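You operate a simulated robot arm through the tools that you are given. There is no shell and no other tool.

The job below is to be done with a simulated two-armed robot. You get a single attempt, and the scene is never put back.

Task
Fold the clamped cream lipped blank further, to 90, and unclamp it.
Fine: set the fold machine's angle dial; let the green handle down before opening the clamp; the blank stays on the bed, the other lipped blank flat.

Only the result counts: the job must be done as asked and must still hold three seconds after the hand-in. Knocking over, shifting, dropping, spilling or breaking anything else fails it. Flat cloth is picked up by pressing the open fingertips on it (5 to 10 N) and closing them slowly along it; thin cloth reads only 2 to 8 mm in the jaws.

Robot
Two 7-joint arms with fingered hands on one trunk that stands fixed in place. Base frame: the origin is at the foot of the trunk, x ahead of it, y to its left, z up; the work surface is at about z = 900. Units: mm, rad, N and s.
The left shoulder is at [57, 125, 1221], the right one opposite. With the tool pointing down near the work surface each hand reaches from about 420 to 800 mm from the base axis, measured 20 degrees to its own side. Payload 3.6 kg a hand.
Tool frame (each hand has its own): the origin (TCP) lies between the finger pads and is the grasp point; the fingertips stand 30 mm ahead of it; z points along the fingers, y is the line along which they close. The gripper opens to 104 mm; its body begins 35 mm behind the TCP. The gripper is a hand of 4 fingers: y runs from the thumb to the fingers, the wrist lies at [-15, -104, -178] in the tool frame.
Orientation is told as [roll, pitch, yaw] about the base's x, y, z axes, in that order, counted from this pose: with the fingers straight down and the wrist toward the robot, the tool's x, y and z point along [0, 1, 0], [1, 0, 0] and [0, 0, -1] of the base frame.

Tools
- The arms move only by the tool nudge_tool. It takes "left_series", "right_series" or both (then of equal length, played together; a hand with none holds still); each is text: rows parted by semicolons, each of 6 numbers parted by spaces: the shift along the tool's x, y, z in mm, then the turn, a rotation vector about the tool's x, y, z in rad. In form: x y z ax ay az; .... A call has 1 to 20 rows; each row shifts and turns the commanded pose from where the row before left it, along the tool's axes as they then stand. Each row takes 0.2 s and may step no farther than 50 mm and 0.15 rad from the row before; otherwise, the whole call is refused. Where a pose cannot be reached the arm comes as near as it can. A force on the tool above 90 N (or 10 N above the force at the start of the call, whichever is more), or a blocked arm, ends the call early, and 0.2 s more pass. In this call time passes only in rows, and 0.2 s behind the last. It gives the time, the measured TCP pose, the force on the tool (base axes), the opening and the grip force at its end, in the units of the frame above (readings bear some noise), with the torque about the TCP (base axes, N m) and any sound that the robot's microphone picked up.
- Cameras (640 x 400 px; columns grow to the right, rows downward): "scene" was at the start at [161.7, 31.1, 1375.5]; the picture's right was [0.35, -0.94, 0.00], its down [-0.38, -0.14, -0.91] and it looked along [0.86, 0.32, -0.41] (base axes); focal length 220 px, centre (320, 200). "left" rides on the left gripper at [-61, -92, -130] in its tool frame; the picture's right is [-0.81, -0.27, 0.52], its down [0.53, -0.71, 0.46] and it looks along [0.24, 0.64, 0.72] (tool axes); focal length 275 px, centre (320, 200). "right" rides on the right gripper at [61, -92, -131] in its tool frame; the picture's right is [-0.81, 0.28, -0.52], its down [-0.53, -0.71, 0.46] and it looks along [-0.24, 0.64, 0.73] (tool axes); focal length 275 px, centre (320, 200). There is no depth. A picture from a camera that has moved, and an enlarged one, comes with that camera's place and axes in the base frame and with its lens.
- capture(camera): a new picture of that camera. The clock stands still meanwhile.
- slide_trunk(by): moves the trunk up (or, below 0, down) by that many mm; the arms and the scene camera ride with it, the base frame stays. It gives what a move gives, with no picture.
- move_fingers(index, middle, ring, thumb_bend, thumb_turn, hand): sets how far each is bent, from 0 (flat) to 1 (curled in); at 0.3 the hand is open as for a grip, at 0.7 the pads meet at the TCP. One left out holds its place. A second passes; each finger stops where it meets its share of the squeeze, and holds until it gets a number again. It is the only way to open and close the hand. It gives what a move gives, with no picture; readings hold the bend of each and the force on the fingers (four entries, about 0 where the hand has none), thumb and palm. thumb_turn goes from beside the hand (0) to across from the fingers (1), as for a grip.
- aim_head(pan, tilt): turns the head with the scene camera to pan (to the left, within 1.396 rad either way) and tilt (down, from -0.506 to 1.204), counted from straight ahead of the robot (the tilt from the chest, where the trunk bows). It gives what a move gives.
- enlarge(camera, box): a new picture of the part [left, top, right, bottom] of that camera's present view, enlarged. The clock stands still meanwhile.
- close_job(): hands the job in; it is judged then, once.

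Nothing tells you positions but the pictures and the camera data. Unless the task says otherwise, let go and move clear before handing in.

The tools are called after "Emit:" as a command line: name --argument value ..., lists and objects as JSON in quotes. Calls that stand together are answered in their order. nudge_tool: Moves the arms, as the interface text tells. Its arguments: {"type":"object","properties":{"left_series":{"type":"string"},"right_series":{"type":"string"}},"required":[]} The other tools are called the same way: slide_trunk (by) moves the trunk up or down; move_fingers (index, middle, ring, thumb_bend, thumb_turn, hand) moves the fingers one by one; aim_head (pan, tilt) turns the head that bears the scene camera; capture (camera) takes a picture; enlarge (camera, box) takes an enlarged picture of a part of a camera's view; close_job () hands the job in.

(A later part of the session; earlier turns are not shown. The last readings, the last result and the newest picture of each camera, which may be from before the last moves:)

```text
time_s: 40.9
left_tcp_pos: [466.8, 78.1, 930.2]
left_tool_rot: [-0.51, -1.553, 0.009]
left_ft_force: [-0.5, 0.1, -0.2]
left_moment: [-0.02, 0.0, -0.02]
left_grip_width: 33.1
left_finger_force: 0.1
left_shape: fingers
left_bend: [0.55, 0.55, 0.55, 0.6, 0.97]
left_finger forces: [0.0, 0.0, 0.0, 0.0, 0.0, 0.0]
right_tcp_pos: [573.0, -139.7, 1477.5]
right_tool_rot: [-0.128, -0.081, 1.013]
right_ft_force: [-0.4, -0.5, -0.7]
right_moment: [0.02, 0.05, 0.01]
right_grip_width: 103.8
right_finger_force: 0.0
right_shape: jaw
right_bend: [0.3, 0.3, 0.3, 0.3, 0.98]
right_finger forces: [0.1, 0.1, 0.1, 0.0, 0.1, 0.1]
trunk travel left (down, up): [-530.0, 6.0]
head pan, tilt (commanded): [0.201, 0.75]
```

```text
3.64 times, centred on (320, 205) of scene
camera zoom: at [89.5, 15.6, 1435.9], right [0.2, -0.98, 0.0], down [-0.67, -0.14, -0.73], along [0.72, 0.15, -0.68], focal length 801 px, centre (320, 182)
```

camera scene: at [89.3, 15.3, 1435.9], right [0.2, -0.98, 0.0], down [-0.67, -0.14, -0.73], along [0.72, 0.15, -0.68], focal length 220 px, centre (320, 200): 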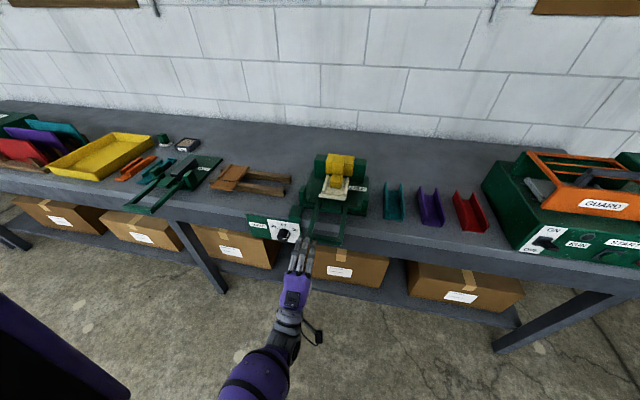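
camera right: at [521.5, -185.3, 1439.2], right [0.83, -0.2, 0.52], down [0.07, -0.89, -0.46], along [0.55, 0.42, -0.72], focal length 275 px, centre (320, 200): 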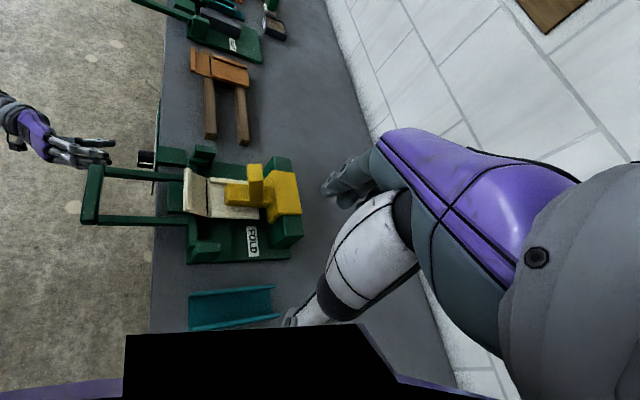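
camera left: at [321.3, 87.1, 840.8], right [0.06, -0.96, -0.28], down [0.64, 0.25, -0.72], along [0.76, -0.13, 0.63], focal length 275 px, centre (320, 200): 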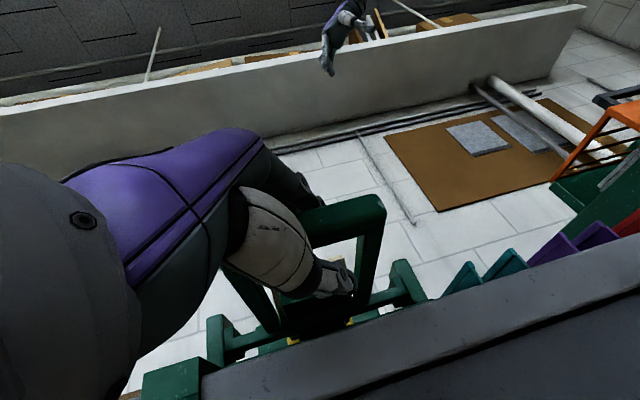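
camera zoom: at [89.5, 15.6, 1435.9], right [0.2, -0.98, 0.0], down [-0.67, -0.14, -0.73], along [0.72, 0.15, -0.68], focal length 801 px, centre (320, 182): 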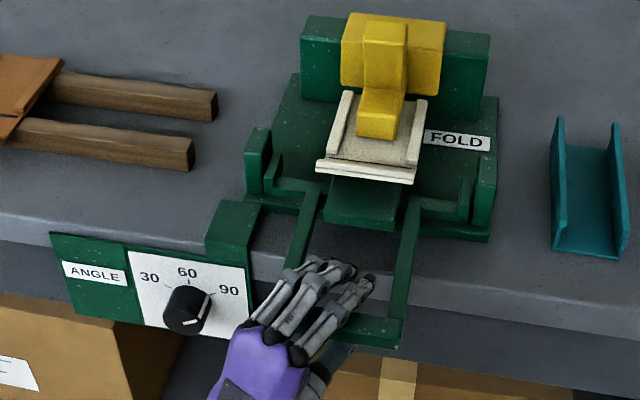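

The cage is set with no contact force. I start lifting along the hinge arc, a few small rows first.

Emit:
nudge_tool --left_series "-0.7 16.57 -1.28 0.0877 0 -0.048; -0.7 16.57 -1.28 0.0877 0 -0.048"

Emit:
enlarge --camera "scene" --box '[260, 150, 380, 260]'

Emit:
capture --camera "left"

```text
time_s: 41.5
left_tcp_pos: [464.8, 80.4, 962.7]
left_tool_rot: [-0.501, -1.349, -0.002]
left_ft_force: [-0.2, 0.4, -3.4]
left_moment: [0.04, 0.0, 0.01]
left_grip_width: 36.4
left_finger_force: 1.9
left_shape: fingers
left_bend: [0.55, 0.55, 0.55, 0.58, 0.98]
left_finger forces: [0.1, 0.0, 0.0, 0.1, 3.5, 0.0]
right_tcp_pos: [573.1, -139.2, 1478.1]
right_tool_rot: [-0.125, -0.081, 1.014]
right_ft_force: [-0.5, 0.2, 0.0]
right_moment: [-0.03, 0.01, -0.03]
right_grip_width: 103.9
right_finger_force: 0.1
right_shape: jaw
right_bend: [0.3, 0.3, 0.3, 0.3, 0.98]
right_finger forces: [0.0, 0.0, 0.0, 0.0, 0.0, 0.1]
trunk travel left (down, up): [-530.0, 6.0]
head pan, tilt (commanded): [0.201, 0.75]
```

```text
3.64 times, centred on (320, 205) of scene
camera zoom: at [89.6, 15.8, 1435.9], right [0.2, -0.98, 0.0], down [-0.67, -0.14, -0.73], along [0.72, 0.15, -0.68], focal length 801 px, centre (320, 182)
```

zoom: 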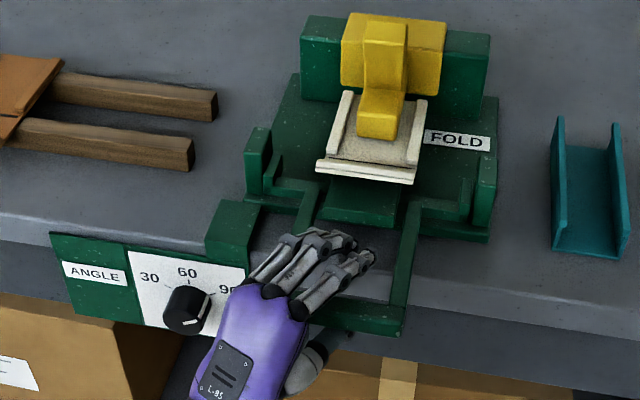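

```text
taken
camera left: at [304.9, 87.9, 903.8], right [0.0, -0.96, -0.28], down [0.48, 0.25, -0.84], along [0.88, -0.13, 0.46], focal length 275 px, centre (320, 200)
```

left: 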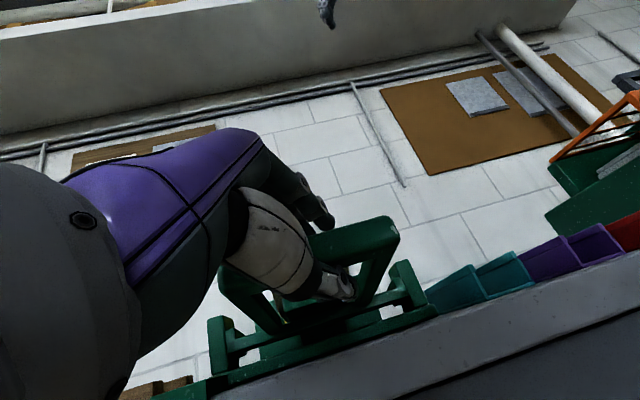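

The thumb has met the underside of the bar (3.5 N) and the handle begins to rise. I continue along the arc.

Emit:
nudge_tool --left_series "-0.7 16.57 -1.28 0.0877 0 -0.048; -0.7 16.57 -1.28 0.0877 0 -0.048; -0.7 16.57 -1.28 0.0877 0 -0.048"

Emit:
enlarge --camera "scene" --box '[260, 130, 380, 240]'

Emit:
capture --camera "left"

```text
time_s: 42.3
left_tcp_pos: [476.6, 80.0, 1013.7]
left_tool_rot: [-0.501, -1.052, -0.002]
left_ft_force: [-0.1, -1.2, -3.3]
left_moment: [-0.01, -0.05, 0.0]
left_grip_width: 36.6
left_finger_force: 0.5
left_shape: fingers
left_bend: [0.55, 0.55, 0.55, 0.58, 0.97]
left_finger forces: [0.0, 0.1, 0.0, 0.1, 2.9, 0.0]
right_tcp_pos: [574.2, -139.7, 1478.0]
right_tool_rot: [-0.129, -0.08, 1.014]
right_ft_force: [-0.2, 0.6, -0.1]
right_moment: [0.0, -0.01, 0.02]
right_grip_width: 103.7
right_finger_force: 0.1
right_shape: jaw
right_bend: [0.3, 0.3, 0.3, 0.3, 0.98]
right_finger forces: [0.0, 0.0, 0.0, 0.1, 0.0, 0.1]
trunk travel left (down, up): [-530.0, 6.0]
head pan, tilt (commanded): [0.201, 0.75]
```

```text
3.64 times, centred on (320, 185) of scene
camera zoom: at [89.6, 15.5, 1435.9], right [0.2, -0.98, 0.0], down [-0.67, -0.14, -0.73], along [0.72, 0.15, -0.68], focal length 801 px, centre (320, 254)
```

zoom: 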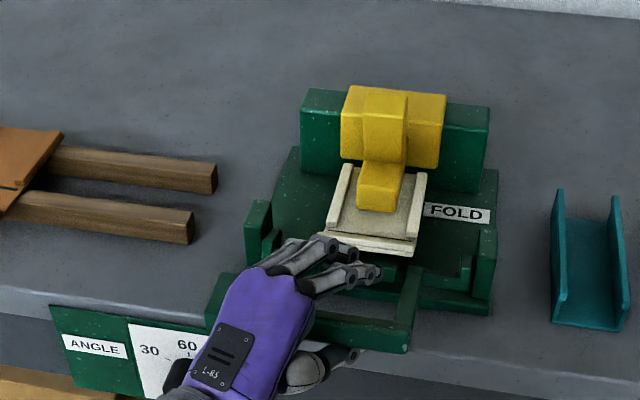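

```text
taken
camera left: at [306.9, 88.5, 1004.7], right [-0.08, -0.96, -0.27], down [0.22, 0.25, -0.94], along [0.97, -0.14, 0.19], focal length 275 px, centre (320, 200)
```

left: 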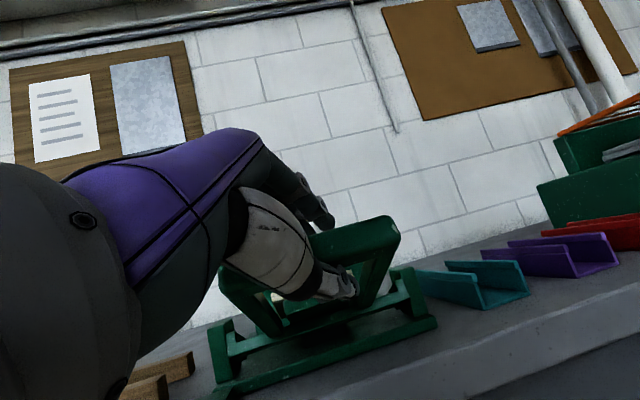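

The handle follows steadily (about 20–25° up) with only 3 N on the thumb. I continue toward the point where the leaf begins to bend the flap further.

Emit:
nudge_tool --left_series "-0.7 16.57 -1.28 0.0877 0 -0.048; -0.7 16.57 -1.28 0.0877 0 -0.048; -0.7 16.57 -1.28 0.0877 0 -0.048"

Emit:
enlarge --camera "scene" --box '[260, 110, 380, 220]'

Emit:
capture --camera "left"

```text
time_s: 43.1
left_tcp_pos: [501.7, 81.7, 1058.7]
left_tool_rot: [-0.502, -0.752, -0.001]
left_ft_force: [-1.5, -1.8, -1.2]
left_moment: [-0.02, -0.01, 0.0]
left_grip_width: 36.2
left_finger_force: 1.0
left_shape: fingers
left_bend: [0.55, 0.55, 0.55, 0.58, 0.97]
left_finger forces: [0.0, 0.1, 0.1, 0.0, 2.3, 0.0]
right_tcp_pos: [572.9, -139.7, 1477.0]
right_tool_rot: [-0.127, -0.081, 1.014]
right_ft_force: [0.4, -0.2, 0.0]
right_moment: [0.0, -0.06, 0.02]
right_grip_width: 104.0
right_finger_force: 0.1
right_shape: jaw
right_bend: [0.3, 0.3, 0.3, 0.3, 0.98]
right_finger forces: [0.0, 0.0, 0.0, 0.1, 0.0, 0.1]
trunk travel left (down, up): [-530.0, 6.0]
head pan, tilt (commanded): [0.201, 0.75]
```

```text
3.64 times, centred on (320, 165) of scene
camera zoom: at [89.8, 15.4, 1435.9], right [0.2, -0.98, 0.0], down [-0.67, -0.14, -0.73], along [0.72, 0.15, -0.68], focal length 801 px, centre (320, 327)
```

zoom: 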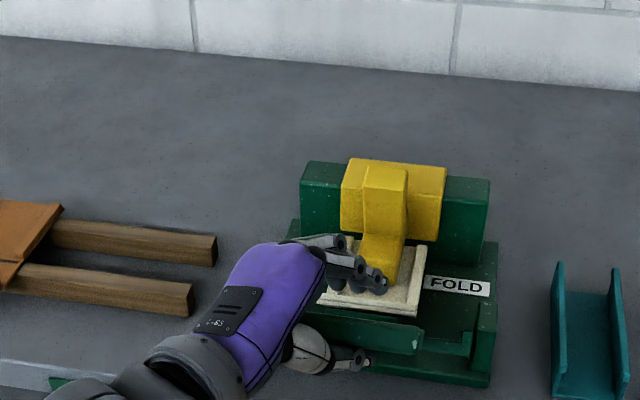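

```text
taken
camera left: at [336.8, 90.0, 1100.0], right [-0.16, -0.96, -0.23], down [-0.07, 0.25, -0.97], along [0.98, -0.14, -0.11], focal length 275 px, centre (320, 200)
```

left: 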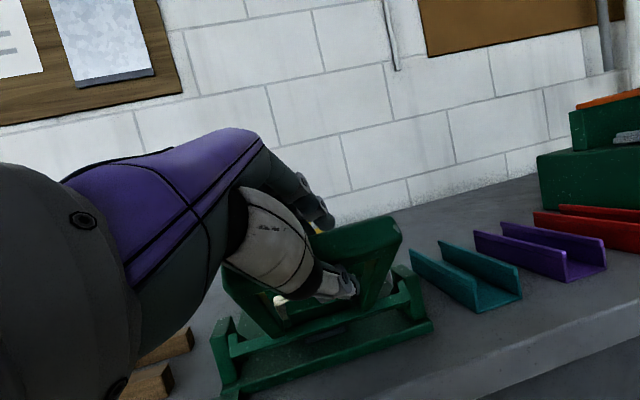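

The handle is about 45° up, thumb load only 2 N. To keep the fingertips clear of the yellow post at the end, I tuck the fingers closer onto the bar.

Emit:
move_fingers --hand "left" --index 0.63 --middle 0.63 --ring 0.63

Emit:
nudge_tool --left_series "-0.7 16.57 -1.28 0.0877 0 -0.048; -0.7 16.57 -1.28 0.0877 0 -0.048"

Emit:
capture --camera "scene"

Emit:
capture --camera "left"

```text
time_s: 44.1
left_tcp_pos: [500.5, 81.4, 1058.3]
left_tool_rot: [-0.5, -0.754, -0.001]
left_ft_force: [-0.8, -0.6, -1.4]
left_moment: [-0.03, -0.02, 0.01]
left_grip_width: 24.7
left_finger_force: 1.2
left_shape: fingers
left_bend: [0.63, 0.63, 0.63, 0.58, 0.97]
left_finger forces: [0.0, 0.1, 0.0, 0.1, 1.5, 0.1]
right_tcp_pos: [572.8, -139.5, 1477.8]
right_tool_rot: [-0.129, -0.079, 1.015]
right_ft_force: [0.0, 0.4, 0.9]
right_moment: [-0.01, 0.0, 0.02]
right_grip_width: 104.1
right_finger_force: 0.1
right_shape: jaw
right_bend: [0.3, 0.3, 0.3, 0.3, 0.98]
right_finger forces: [0.0, 0.1, 0.0, 0.0, 0.0, 0.0]
trunk travel left (down, up): [-530.0, 6.0]
head pan, tilt (commanded): [0.201, 0.75]
```

```text
time_s: 44.7
left_tcp_pos: [526.2, 81.7, 1080.7]
left_tool_rot: [-0.502, -0.556, -0.001]
left_ft_force: [-3.4, -0.3, -1.1]
left_moment: [0.03, 0.1, 0.02]
left_grip_width: 25.8
left_finger_force: 1.5
left_shape: fingers
left_bend: [0.63, 0.63, 0.63, 0.58, 0.97]
left_finger forces: [0.1, 0.0, 0.1, 0.0, 2.6, 0.1]
right_tcp_pos: [572.6, -140.2, 1478.3]
right_tool_rot: [-0.129, -0.082, 1.015]
right_ft_force: [-0.9, 0.0, 0.6]
right_moment: [-0.01, 0.0, 0.0]
right_grip_width: 104.0
right_finger_force: 0.1
right_shape: jaw
right_bend: [0.3, 0.3, 0.3, 0.3, 0.98]
right_finger forces: [0.0, 0.1, 0.0, 0.0, 0.0, 0.0]
trunk travel left (down, up): [-530.0, 6.0]
head pan, tilt (commanded): [0.201, 0.75]
```

```text
taken
camera scene: at [89.1, 15.5, 1436.0], right [0.2, -0.98, 0.0], down [-0.67, -0.14, -0.73], along [0.72, 0.15, -0.68], focal length 220 px, centre (320, 200)
```

scene: 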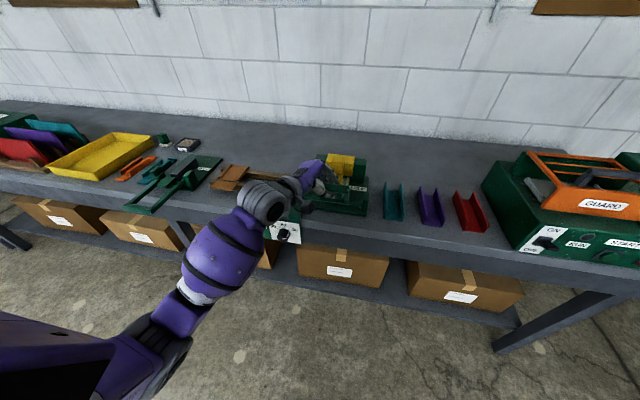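

```text
taken
camera left: at [373.3, 90.1, 1153.5], right [-0.2, -0.96, -0.2], down [-0.26, 0.25, -0.93], along [0.94, -0.13, -0.3], focal length 275 px, centre (320, 200)
```

left: 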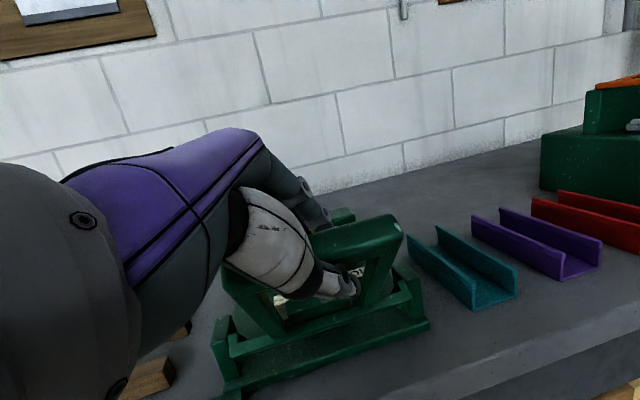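

The handle is near 55°, loads remain light. I check with the right camera from the side.

Emit:
capture --camera "right"

```text
taken
camera right: at [453.4, -185.4, 1591.3], right [0.74, -0.2, 0.64], down [0.14, -0.89, -0.44], along [0.65, 0.42, -0.63], focal length 275 px, centre (320, 200)
```

right: 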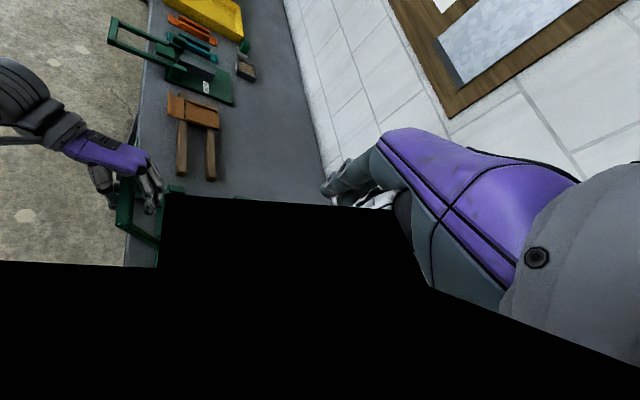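

The right camera is blocked by its own forearm again. I bring the right hand lower and turn it back so it can watch the machine from the right side.

Emit:
nudge_tool --right_series "-4 -6 40 0 0 0.13; -4 -6 40 0 0 0.13; -4 -6 40 0 0 0.13; -4 -6 40 0 0 0.13; -4 -6 30 0 0 0"

Emit:
capture --camera "right"

```text
time_s: 45.9
left_tcp_pos: [526.1, 81.7, 1080.1]
left_tool_rot: [-0.501, -0.555, 0.001]
left_ft_force: [-1.4, 0.1, -1.6]
left_moment: [0.02, 0.0, -0.03]
left_grip_width: 24.7
left_finger_force: 0.7
left_shape: fingers
left_bend: [0.63, 0.63, 0.63, 0.58, 0.97]
left_finger forces: [0.0, 0.1, 0.0, 0.0, 2.1, 0.0]
right_tcp_pos: [592.2, -170.2, 1288.3]
right_tool_rot: [-0.071, -0.135, 0.492]
right_ft_force: [0.1, 0.0, 0.0]
right_moment: [-0.03, 0.02, -0.03]
right_grip_width: 104.0
right_finger_force: 0.0
right_shape: jaw
right_bend: [0.3, 0.3, 0.3, 0.3, 0.98]
right_finger forces: [0.0, 0.0, 0.0, 0.1, 0.0, 0.0]
trunk travel left (down, up): [-530.0, 6.0]
head pan, tilt (commanded): [0.201, 0.75]
```

```text
taken
camera right: at [463.5, -160.6, 1400.2], right [0.54, -0.59, 0.61], down [-0.31, -0.8, -0.51], along [0.79, 0.09, -0.61], focal length 275 px, centre (320, 200)
```

right: 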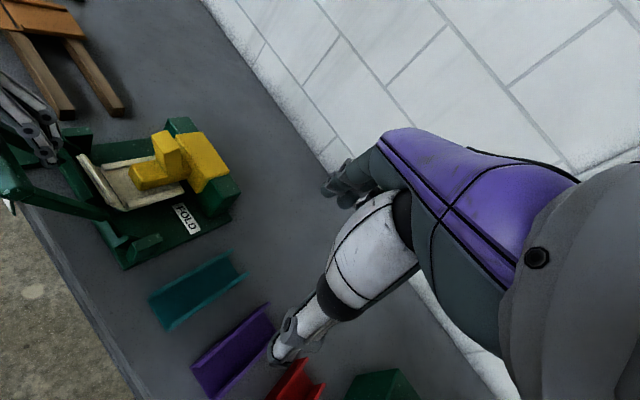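

This view shows the machine with the handle raised. I zoom in on it.

Emit:
enlarge --camera "right" --box '[0, 70, 260, 290]'

```text
1.82 times, centred on (130, 180) of right
camera zoom: at [463.5, -160.6, 1400.2], right [0.54, -0.59, 0.61], down [-0.31, -0.8, -0.51], along [0.79, 0.09, -0.61], focal length 500 px, centre (666, 236)
```

zoom: 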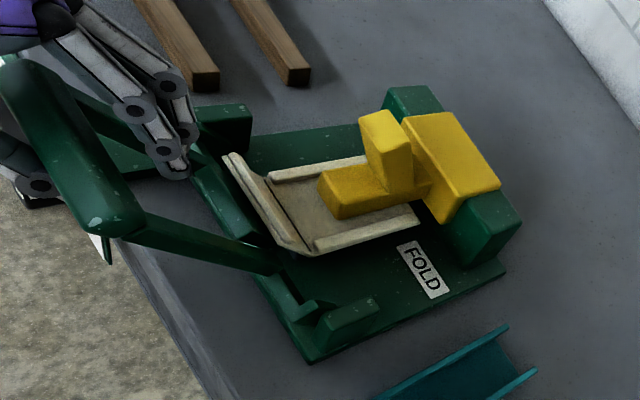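

The flap is bending up with the leaf. I continue the arc in small steps.

Emit:
nudge_tool --left_series "-0.7 16.57 -1.28 0.0877 0 -0.048; -0.7 16.57 -1.28 0.0877 0 -0.048"

Emit:
enlarge --camera "right" --box '[0, 70, 260, 290]'

Emit:
capture --camera "left"

```text
time_s: 46.5
left_tcp_pos: [555.0, 80.9, 1099.4]
left_tool_rot: [-0.501, -0.352, 0.0]
left_ft_force: [-1.3, -0.5, -1.1]
left_moment: [-0.01, -0.03, -0.02]
left_grip_width: 25.5
left_finger_force: 1.3
left_shape: fingers
left_bend: [0.63, 0.63, 0.63, 0.58, 0.98]
left_finger forces: [0.1, 0.0, 0.1, 0.0, 2.2, 0.0]
right_tcp_pos: [591.8, -169.4, 1288.1]
right_tool_rot: [-0.071, -0.136, 0.494]
right_ft_force: [-0.2, 0.5, 0.1]
right_moment: [0.0, -0.02, 0.01]
right_grip_width: 103.9
right_finger_force: 0.0
right_shape: jaw
right_bend: [0.3, 0.3, 0.3, 0.3, 0.98]
right_finger forces: [0.0, 0.0, 0.0, 0.0, 0.1, 0.0]
trunk travel left (down, up): [-530.0, 6.0]
head pan, tilt (commanded): [0.201, 0.75]
```

```text
1.82 times, centred on (130, 180) of right
camera zoom: at [463.7, -160.1, 1400.4], right [0.54, -0.59, 0.61], down [-0.31, -0.81, -0.51], along [0.79, 0.09, -0.61], focal length 500 px, centre (666, 236)
```

zoom: 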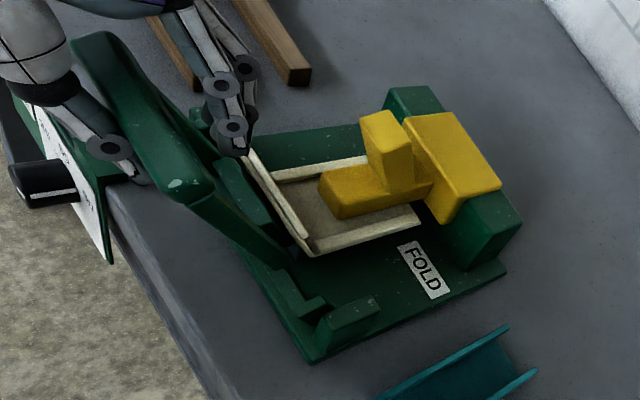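

```text
taken
camera left: at [419.4, 89.0, 1201.9], right [-0.24, -0.96, -0.16], down [-0.44, 0.25, -0.86], along [0.86, -0.14, -0.48], focal length 275 px, centre (320, 200)
```

left: 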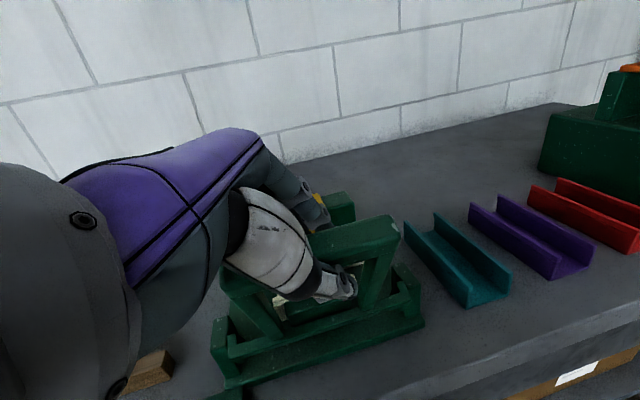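

The handle is about 65° up. I go on, watching fingertip clearance to the yellow post.

Emit:
nudge_tool --left_series "-0.7 16.57 -1.28 0.0877 0 -0.048; -0.7 16.57 -1.28 0.0877 0 -0.048"

Emit:
enlarge --camera "right" --box '[0, 70, 260, 290]'

Emit:
enlarge --camera "scene" --box '[260, 110, 400, 230]'

```text
time_s: 47.1
left_tcp_pos: [585.3, 79.8, 1112.7]
left_tool_rot: [-0.499, -0.154, 0.0]
left_ft_force: [-1.7, 1.0, 0.2]
left_moment: [-0.03, -0.02, -0.04]
left_grip_width: 25.7
left_finger_force: 1.2
left_shape: fingers
left_bend: [0.63, 0.63, 0.63, 0.58, 0.98]
left_finger forces: [0.0, 0.1, 0.1, 0.0, 2.1, 0.0]
right_tcp_pos: [590.5, -170.0, 1288.4]
right_tool_rot: [-0.071, -0.136, 0.495]
right_ft_force: [0.2, 0.6, -0.1]
right_moment: [0.01, 0.0, 0.0]
right_grip_width: 104.0
right_finger_force: 0.0
right_shape: jaw
right_bend: [0.3, 0.3, 0.3, 0.3, 0.98]
right_finger forces: [0.0, 0.0, 0.0, 0.0, 0.0, 0.0]
trunk travel left (down, up): [-530.0, 6.0]
head pan, tilt (commanded): [0.201, 0.75]
```

```text
1.82 times, centred on (130, 180) of right
camera zoom: at [463.4, -160.1, 1400.6], right [0.54, -0.59, 0.61], down [-0.31, -0.81, -0.51], along [0.79, 0.09, -0.61], focal length 500 px, centre (666, 236)
```

zoom: 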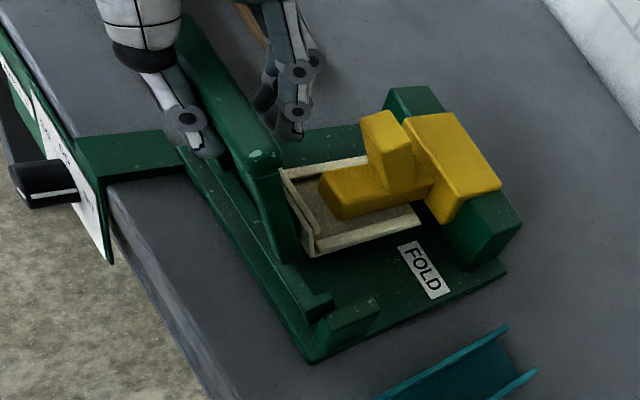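

```text
3.33 times, centred on (330, 170) of scene
camera zoom: at [89.3, 15.7, 1435.9], right [0.2, -0.98, 0.0], down [-0.67, -0.14, -0.73], along [0.72, 0.15, -0.68], focal length 735 px, centre (287, 300)
```

zoom: 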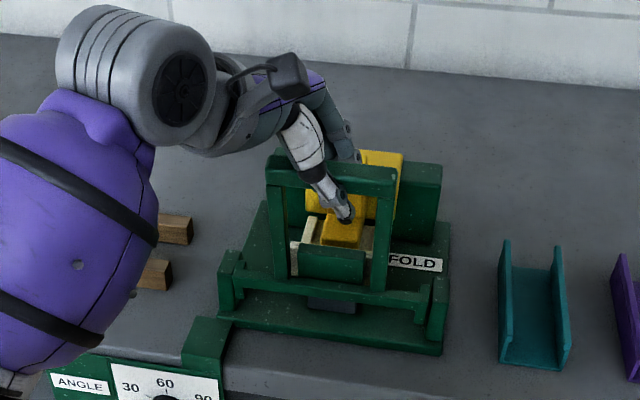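

The handle is nearly upright, force still small. I go on one row at a time to feel for the 90° stop.

Emit:
nudge_tool --left_series "-0.35 8.3 -0.64 0.0438 0 -0.024; -0.35 8.3 -0.64 0.0438 0 -0.024"

Emit:
enlarge --camera "right" --box '[0, 70, 260, 290]'

```text
time_s: 47.7
left_tcp_pos: [602.2, 80.3, 1114.8]
left_tool_rot: [-0.5, -0.056, -0.001]
left_ft_force: [-2.0, 0.9, 0.9]
left_moment: [0.02, 0.01, -0.07]
left_grip_width: 25.3
left_finger_force: 1.3
left_shape: fingers
left_bend: [0.63, 0.63, 0.63, 0.58, 0.98]
left_finger forces: [0.0, 0.0, 0.0, 0.1, 2.0, 0.0]
right_tcp_pos: [591.3, -170.1, 1287.6]
right_tool_rot: [-0.072, -0.134, 0.493]
right_ft_force: [0.7, 0.0, 0.3]
right_moment: [-0.02, -0.03, -0.01]
right_grip_width: 103.8
right_finger_force: 0.0
right_shape: jaw
right_bend: [0.3, 0.3, 0.3, 0.3, 0.98]
right_finger forces: [0.0, 0.1, 0.1, 0.0, 0.0, 0.1]
trunk travel left (down, up): [-530.0, 6.0]
head pan, tilt (commanded): [0.201, 0.75]
```

```text
1.82 times, centred on (130, 180) of right
camera zoom: at [463.1, -159.9, 1400.7], right [0.54, -0.59, 0.61], down [-0.31, -0.81, -0.51], along [0.79, 0.09, -0.61], focal length 500 px, centre (666, 236)
```

zoom: 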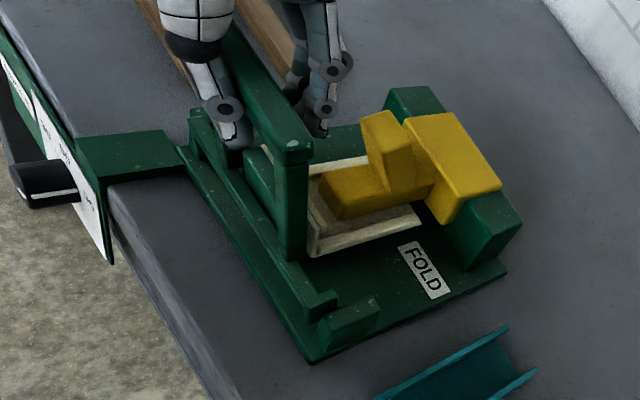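

By the picture the handle is about 82°, so roughly 8° remain. I go on in half steps.

Emit:
nudge_tool --left_series "-0.35 8.3 -0.64 0.0438 0 -0.024"

Emit:
nudge_tool --left_series "-0.35 8.3 -0.64 0.0438 0 -0.024"

Emit:
enlarge --camera "right" --box '[0, 70, 260, 290]'

```text
time_s: 48.1
left_tcp_pos: [609.9, 81.5, 1115.2]
left_tool_rot: [-0.501, -0.003, -0.002]
left_ft_force: [-2.4, 0.1, 0.5]
left_moment: [0.02, 0.02, 0.0]
left_grip_width: 25.6
left_finger_force: 1.0
left_shape: fingers
left_bend: [0.63, 0.63, 0.63, 0.58, 0.97]
left_finger forces: [0.1, 0.0, 0.0, 0.0, 2.3, 0.1]
right_tcp_pos: [591.3, -170.8, 1288.6]
right_tool_rot: [-0.071, -0.136, 0.494]
right_ft_force: [0.5, 0.9, 0.0]
right_moment: [0.04, -0.01, 0.02]
right_grip_width: 104.0
right_finger_force: 0.0
right_shape: jaw
right_bend: [0.3, 0.3, 0.3, 0.3, 0.98]
right_finger forces: [0.0, 0.0, 0.0, 0.0, 0.0, 0.0]
trunk travel left (down, up): [-530.0, 6.0]
head pan, tilt (commanded): [0.201, 0.75]
```

```text
time_s: 48.5
left_tcp_pos: [618.3, 81.9, 1115.4]
left_tool_rot: [-0.502, 0.046, 0.0]
left_ft_force: [-2.4, 0.6, 1.4]
left_moment: [-0.01, 0.02, -0.03]
left_grip_width: 25.2
left_finger_force: 0.8
left_shape: fingers
left_bend: [0.63, 0.63, 0.63, 0.58, 0.97]
left_finger forces: [0.0, 0.0, 0.0, 0.0, 2.3, 0.0]
right_tcp_pos: [591.5, -171.0, 1288.7]
right_tool_rot: [-0.072, -0.133, 0.493]
right_ft_force: [0.7, -0.3, 0.1]
right_moment: [0.01, 0.0, 0.02]
right_grip_width: 103.8
right_finger_force: 0.2
right_shape: jaw
right_bend: [0.3, 0.3, 0.3, 0.3, 0.98]
right_finger forces: [0.0, 0.2, 0.0, 0.0, 0.0, 0.1]
trunk travel left (down, up): [-530.0, 6.0]
head pan, tilt (commanded): [0.201, 0.75]
```

```text
1.82 times, centred on (130, 180) of right
camera zoom: at [463.6, -160.5, 1400.5], right [0.54, -0.59, 0.61], down [-0.31, -0.81, -0.51], along [0.79, 0.09, -0.61], focal length 500 px, centre (666, 236)
```

zoom: 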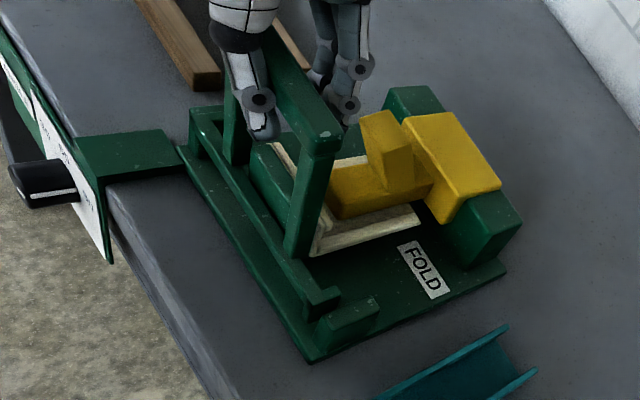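

The handle is about 87° up, still no stop. I keep edging, watching force and the gap to the yellow post.

Emit:
nudge_tool --left_series "-0.2 5 -0.4 0.0263 0 -0.0144"

Emit:
enlarge --camera "right" --box '[90, 90, 240, 220]'

Emit:
enlarge --camera "scene" --box '[290, 110, 390, 200]'

```text
time_s: 48.9
left_tcp_pos: [622.8, 81.0, 1116.8]
left_tool_rot: [-0.501, 0.075, 0.0]
left_ft_force: [-2.6, -0.6, 2.1]
left_moment: [-0.02, 0.03, -0.01]
left_grip_width: 25.5
left_finger_force: 1.3
left_shape: fingers
left_bend: [0.63, 0.63, 0.63, 0.58, 0.97]
left_finger forces: [0.0, 0.1, 0.1, 0.1, 2.6, 0.0]
right_tcp_pos: [591.7, -171.5, 1288.5]
right_tool_rot: [-0.071, -0.134, 0.494]
right_ft_force: [-0.5, -0.3, 0.0]
right_moment: [-0.01, 0.01, -0.01]
right_grip_width: 103.9
right_finger_force: 0.1
right_shape: jaw
right_bend: [0.3, 0.3, 0.3, 0.3, 0.98]
right_finger forces: [0.0, 0.0, 0.0, 0.0, 0.0, 0.0]
trunk travel left (down, up): [-530.0, 6.0]
head pan, tilt (commanded): [0.201, 0.75]
```

```text
3.08 times, centred on (165, 155) of right
camera zoom: at [463.4, -160.4, 1400.6], right [0.54, -0.59, 0.61], down [-0.31, -0.81, -0.51], along [0.79, 0.09, -0.61], focal length 847 px, centre (797, 338)
```

zoom: 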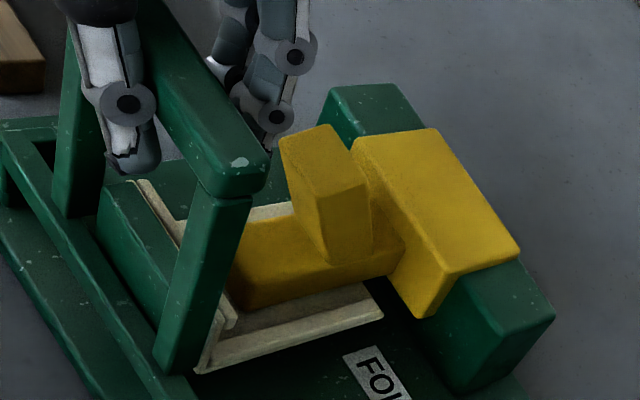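

```text
4.44 times, centred on (340, 155) of scene
camera zoom: at [89.3, 15.4, 1435.9], right [0.2, -0.98, 0.0], down [-0.67, -0.14, -0.73], along [0.72, 0.15, -0.68], focal length 980 px, centre (231, 400)
```

zoom: 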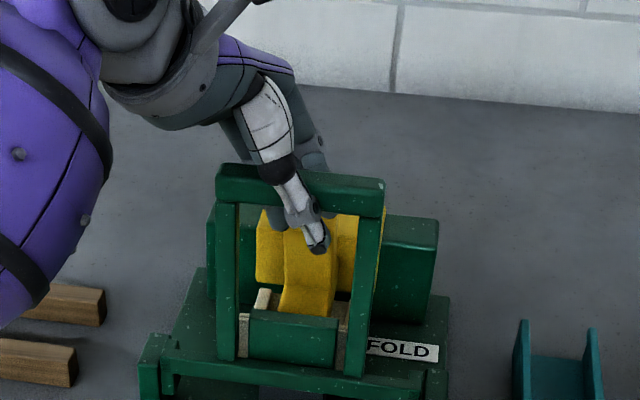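

The handle reads about 88–89°, with the fingertips still clear of the post. I nudge on to find the stop.

Emit:
nudge_tool --left_series "-0.14 3.3 -0.26 0.0175 0 -0.0096"

Emit:
nudge_tool --left_series "-0.14 3.3 -0.26 0.0175 0 -0.0096"

Emit:
enlarge --camera "right" --box '[90, 90, 240, 220]'

```text
time_s: 49.3
left_tcp_pos: [624.6, 80.2, 1115.5]
left_tool_rot: [-0.5, 0.096, -0.002]
left_ft_force: [-6.1, 0.2, 0.1]
left_moment: [-0.04, -0.02, 0.0]
left_grip_width: 27.1
left_finger_force: 2.2
left_shape: fingers
left_bend: [0.63, 0.63, 0.63, 0.58, 0.97]
left_finger forces: [0.0, 0.1, 0.0, 0.0, 5.0, 0.0]
right_tcp_pos: [591.3, -171.2, 1288.4]
right_tool_rot: [-0.07, -0.136, 0.495]
right_ft_force: [0.6, 0.1, 0.3]
right_moment: [0.02, 0.01, -0.02]
right_grip_width: 103.9
right_finger_force: 0.1
right_shape: jaw
right_bend: [0.3, 0.3, 0.3, 0.3, 0.98]
right_finger forces: [0.0, 0.1, 0.0, 0.0, 0.0, 0.0]
trunk travel left (down, up): [-530.0, 6.0]
head pan, tilt (commanded): [0.201, 0.75]
```

```text
time_s: 49.7
left_tcp_pos: [627.5, 80.9, 1116.1]
left_tool_rot: [-0.502, 0.116, -0.002]
left_ft_force: [-9.1, 0.1, -1.4]
left_moment: [-0.03, -0.14, 0.0]
left_grip_width: 30.5
left_finger_force: 5.0
left_shape: fingers
left_bend: [0.63, 0.63, 0.63, 0.56, 0.97]
left_finger forces: [0.0, 0.0, 0.0, 0.0, 9.3, 0.0]
right_tcp_pos: [590.1, -170.3, 1289.1]
right_tool_rot: [-0.072, -0.134, 0.494]
right_ft_force: [0.0, -0.6, -1.2]
right_moment: [0.0, 0.03, -0.02]
right_grip_width: 103.8
right_finger_force: 0.1
right_shape: jaw
right_bend: [0.3, 0.3, 0.3, 0.3, 0.98]
right_finger forces: [0.0, 0.1, 0.1, 0.0, 0.0, 0.0]
trunk travel left (down, up): [-530.0, 6.0]
head pan, tilt (commanded): [0.201, 0.75]
```

```text
3.08 times, centred on (165, 155) of right
camera zoom: at [462.2, -160.2, 1400.9], right [0.54, -0.59, 0.61], down [-0.31, -0.81, -0.51], along [0.79, 0.09, -0.61], focal length 847 px, centre (797, 338)
```

zoom: 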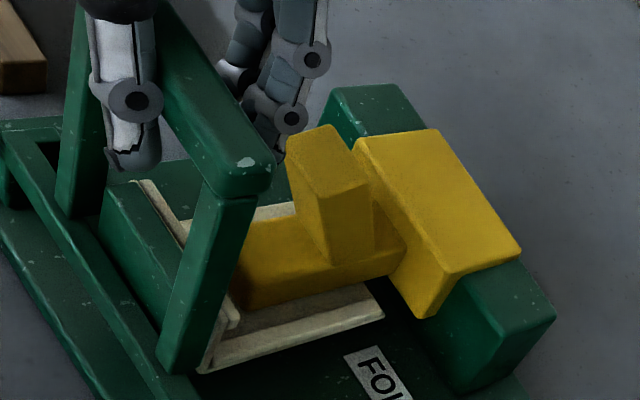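

The force rises to 9 N with the bar no longer moving: the stop at 90 is reached. I press once more to be sure of full fold.

Emit:
nudge_tool --left_series "-0.1 3 -0.2 0.008 0 -0.005"

Emit:
enlarge --camera "right" --box '[90, 90, 240, 220]'

Emit:
capture --camera "left"

```text
time_s: 50.1
left_tcp_pos: [630.6, 80.6, 1116.9]
left_tool_rot: [-0.501, 0.125, 0.0]
left_ft_force: [-14.3, -0.3, -2.0]
left_moment: [0.04, -0.25, 0.05]
left_grip_width: 33.4
left_finger_force: 6.8
left_shape: fingers
left_bend: [0.63, 0.63, 0.63, 0.55, 0.97]
left_finger forces: [0.0, 0.0, 0.1, 0.0, 13.8, 0.1]
right_tcp_pos: [590.2, -169.8, 1288.9]
right_tool_rot: [-0.07, -0.135, 0.493]
right_ft_force: [-0.2, -0.1, 0.4]
right_moment: [-0.03, 0.01, -0.02]
right_grip_width: 103.9
right_finger_force: 0.2
right_shape: jaw
right_bend: [0.3, 0.3, 0.3, 0.3, 0.98]
right_finger forces: [0.0, 0.0, 0.0, 0.0, 0.0, 0.0]
trunk travel left (down, up): [-530.0, 6.0]
head pan, tilt (commanded): [0.201, 0.75]
```

```text
3.08 times, centred on (165, 155) of right
camera zoom: at [461.4, -160.3, 1401.1], right [0.54, -0.59, 0.61], down [-0.31, -0.81, -0.51], along [0.79, 0.09, -0.61], focal length 847 px, centre (797, 338)
```

zoom: 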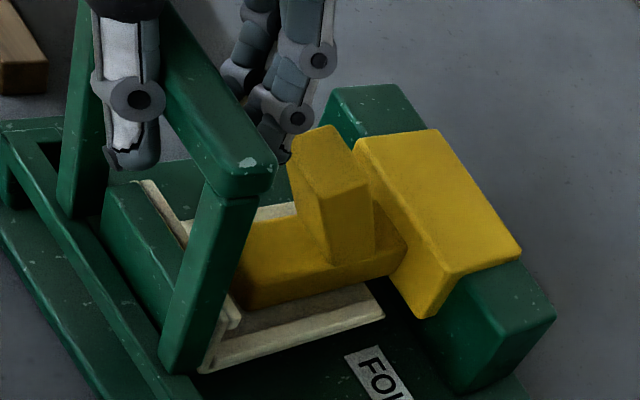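

```text
taken
camera left: at [558.1, 89.0, 1269.5], right [-0.28, -0.96, -0.03], down [-0.79, 0.25, -0.56], along [0.55, -0.13, -0.83], focal length 275 px, centre (320, 200)
```

left: 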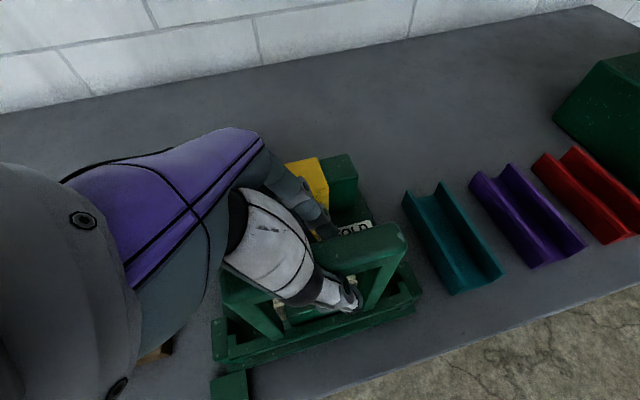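

The handle is hard on the 90 stop with the flap upright. I now let it down by running the arc back, the fingers drawing the bar with the hand.

Emit:
nudge_tool --left_series "0.75 -8.2 1.3 -0.0438 0 0.024; 0.75 -8.2 1.3 -0.0438 0 0.024; 0.75 -8.2 1.3 -0.0438 0 0.024; 0.75 -8.2 1.3 -0.0438 0 0.024"

Emit:
enlarge --camera "right" --box '[0, 70, 260, 290]'

```text
time_s: 51.1
left_tcp_pos: [599.2, 83.4, 1113.8]
left_tool_rot: [-0.502, -0.077, 0.0]
left_ft_force: [2.9, -0.7, -0.2]
left_moment: [-0.03, 0.01, 0.0]
left_grip_width: 24.9
left_finger_force: 0.7
left_shape: fingers
left_bend: [0.61, 0.63, 0.63, 0.6, 0.97]
left_finger forces: [2.0, 0.1, 0.1, 0.0, 0.0, 0.2]
right_tcp_pos: [591.4, -170.0, 1288.7]
right_tool_rot: [-0.072, -0.135, 0.493]
right_ft_force: [-0.6, -0.3, -0.3]
right_moment: [0.02, -0.03, 0.02]
right_grip_width: 103.9
right_finger_force: 0.1
right_shape: jaw
right_bend: [0.3, 0.3, 0.3, 0.3, 0.98]
right_finger forces: [0.1, 0.0, 0.0, 0.0, 0.0, 0.0]
trunk travel left (down, up): [-530.0, 6.0]
head pan, tilt (commanded): [0.201, 0.75]
```

```text
1.82 times, centred on (130, 180) of right
camera zoom: at [463.6, -160.1, 1400.5], right [0.54, -0.59, 0.61], down [-0.31, -0.81, -0.51], along [0.79, 0.09, -0.61], focal length 500 px, centre (666, 236)
```

zoom: 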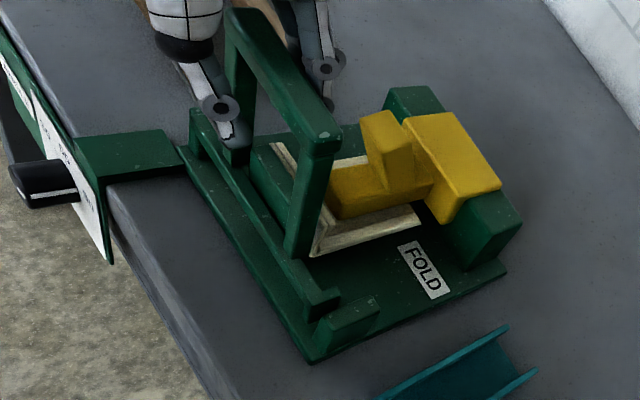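

The slack is taken up and the index finger now draws the bar back with 2 N. I continue lowering.

Emit:
nudge_tool --left_series "1.5 -16.34 2.73 -0.0877 0 0.048; 1.5 -16.34 2.73 -0.0877 0 0.048"

Emit:
enlarge --camera "right" --box '[0, 70, 260, 290]'

```text
time_s: 51.7
left_tcp_pos: [568.4, 83.0, 1103.0]
left_tool_rot: [-0.502, -0.275, -0.001]
left_ft_force: [1.0, -0.6, 0.5]
left_moment: [0.0, -0.01, 0.01]
left_grip_width: 24.6
left_finger_force: 0.8
left_shape: fingers
left_bend: [0.61, 0.63, 0.63, 0.6, 0.97]
left_finger forces: [1.3, 0.0, 0.0, 0.1, 0.0, 0.0]
right_tcp_pos: [591.6, -171.0, 1287.7]
right_tool_rot: [-0.073, -0.135, 0.495]
right_ft_force: [1.0, -1.0, -0.3]
right_moment: [-0.02, 0.0, 0.03]
right_grip_width: 103.7
right_finger_force: 0.1
right_shape: jaw
right_bend: [0.3, 0.3, 0.3, 0.3, 0.98]
right_finger forces: [0.1, 0.0, 0.0, 0.0, 0.0, 0.1]
trunk travel left (down, up): [-530.0, 6.0]
head pan, tilt (commanded): [0.201, 0.75]
```

```text
1.82 times, centred on (130, 180) of right
camera zoom: at [463.7, -160.2, 1400.4], right [0.54, -0.59, 0.61], down [-0.31, -0.81, -0.51], along [0.79, 0.09, -0.61], focal length 500 px, centre (666, 236)
```

zoom: 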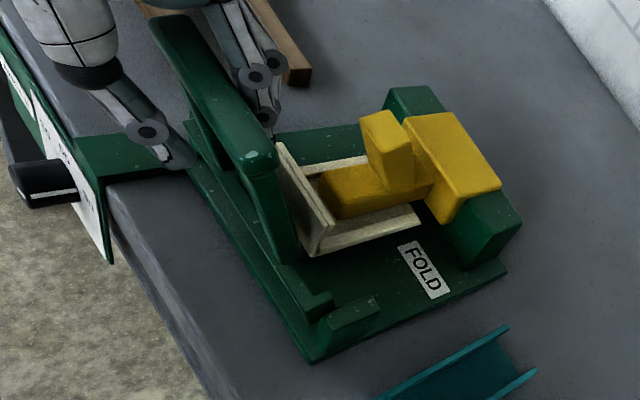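

The handle is coming down and the flap stays upright on the blank. I keep lowering along the arc.

Emit:
nudge_tool --left_series "1.5 -16.34 2.73 -0.0877 0 0.048; 1.5 -16.34 2.73 -0.0877 0 0.048; 1.5 -16.34 2.73 -0.0877 0 0.048; 1.5 -16.34 2.73 -0.0877 0 0.048"

Emit:
enlarge --camera "right" --box '[0, 70, 260, 290]'

Emit:
capture --camera "left"

```text
time_s: 52.7
left_tcp_pos: [513.7, 80.6, 1063.3]
left_tool_rot: [-0.5, -0.677, 0.001]
left_ft_force: [1.4, -0.3, 0.2]
left_moment: [0.0, -0.02, 0.03]
left_grip_width: 23.4
left_finger_force: 0.3
left_shape: fingers
left_bend: [0.62, 0.63, 0.63, 0.6, 0.97]
left_finger forces: [0.7, 0.0, 0.0, 0.0, 0.0, 0.0]
right_tcp_pos: [590.5, -170.4, 1289.4]
right_tool_rot: [-0.07, -0.134, 0.493]
right_ft_force: [-0.8, -0.2, -0.2]
right_moment: [0.04, 0.01, 0.0]
right_grip_width: 103.9
right_finger_force: 0.1
right_shape: jaw
right_bend: [0.3, 0.3, 0.3, 0.3, 0.98]
right_finger forces: [0.0, 0.1, 0.0, 0.0, 0.0, 0.0]
trunk travel left (down, up): [-530.0, 6.0]
head pan, tilt (commanded): [0.201, 0.75]
```

```text
1.82 times, centred on (130, 180) of right
camera zoom: at [463.4, -160.0, 1400.5], right [0.54, -0.59, 0.61], down [-0.31, -0.81, -0.51], along [0.79, 0.09, -0.61], focal length 500 px, centre (666, 236)
```

zoom: 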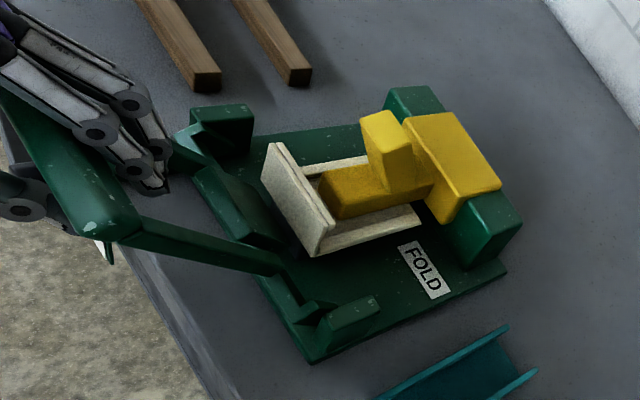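

```text
taken
camera left: at [353.3, 89.7, 1117.7], right [-0.17, -0.96, -0.22], down [-0.15, 0.25, -0.96], along [0.97, -0.13, -0.18], focal length 275 px, centre (320, 200)
```

left: 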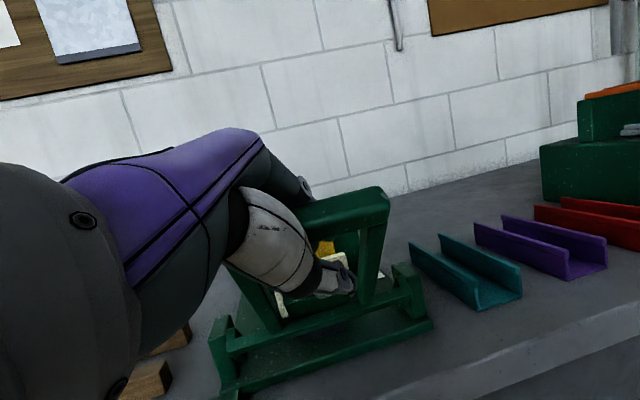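

The flap stands upright on its own and the handle is about 50° up. I keep lowering toward its rest.

Emit:
nudge_tool --left_series "1.5 -16.34 2.73 -0.0877 0 0.048; 1.5 -16.34 2.73 -0.0877 0 0.048; 1.5 -16.34 2.73 -0.0877 0 0.048; 1.5 -16.34 2.73 -0.0877 0 0.048; 1.5 -16.34 2.73 -0.0877 0 0.048"

Emit:
enlarge --camera "right" --box '[0, 70, 260, 290]'

Emit:
capture --camera "left"

Emit:
enlarge --camera "scene" --box '[260, 130, 380, 240]'

```text
time_s: 53.9
left_tcp_pos: [475.3, 81.8, 991.7]
left_tool_rot: [-0.5, -1.176, -0.002]
left_ft_force: [1.0, -0.8, 0.1]
left_moment: [0.0, 0.01, 0.0]
left_grip_width: 23.6
left_finger_force: 0.8
left_shape: fingers
left_bend: [0.62, 0.63, 0.63, 0.6, 0.97]
left_finger forces: [0.6, 0.0, 0.0, 0.1, 0.0, 0.1]
right_tcp_pos: [591.7, -171.5, 1289.1]
right_tool_rot: [-0.07, -0.135, 0.494]
right_ft_force: [0.7, -0.8, -0.7]
right_moment: [0.0, -0.01, 0.03]
right_grip_width: 103.9
right_finger_force: 0.0
right_shape: jaw
right_bend: [0.3, 0.3, 0.3, 0.3, 0.98]
right_finger forces: [0.0, 0.0, 0.0, 0.0, 0.0, 0.0]
trunk travel left (down, up): [-530.0, 6.0]
head pan, tilt (commanded): [0.201, 0.75]
```

```text
1.82 times, centred on (130, 180) of right
camera zoom: at [463.7, -160.2, 1400.3], right [0.54, -0.59, 0.61], down [-0.31, -0.81, -0.51], along [0.79, 0.09, -0.61], focal length 500 px, centre (666, 236)
```

zoom: 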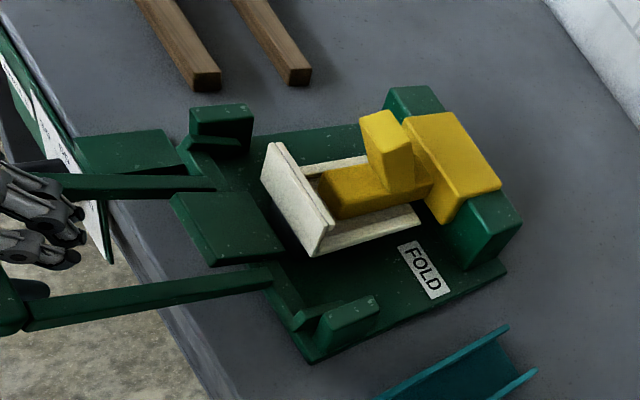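

```text
taken
camera left: at [306.7, 89.8, 961.7], right [-0.05, -0.96, -0.28], down [0.33, 0.25, -0.91], along [0.94, -0.13, 0.3], focal length 275 px, centre (320, 200)
```

left: 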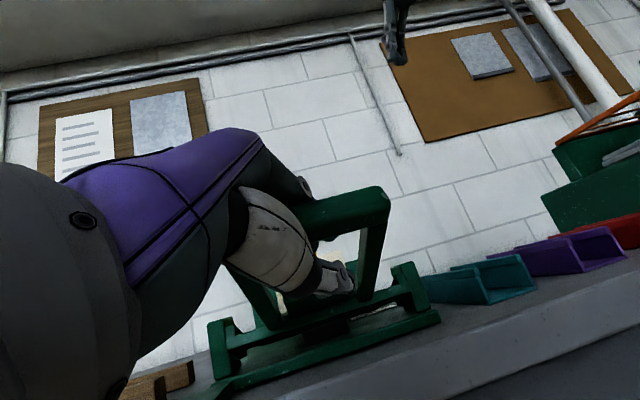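

```text
3.64 times, centred on (320, 185) of scene
camera zoom: at [89.6, 15.6, 1435.9], right [0.2, -0.98, 0.0], down [-0.67, -0.14, -0.73], along [0.72, 0.15, -0.68], focal length 801 px, centre (320, 254)
```

zoom: 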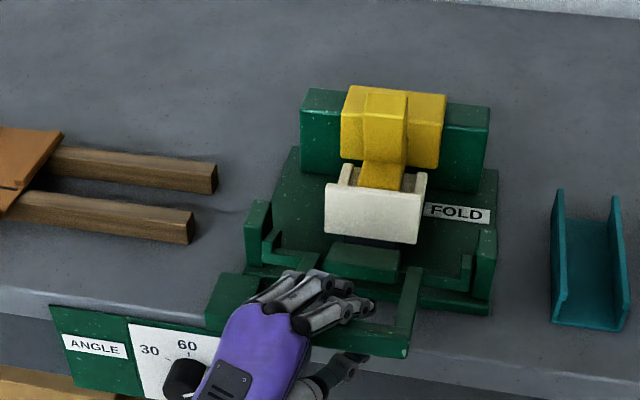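

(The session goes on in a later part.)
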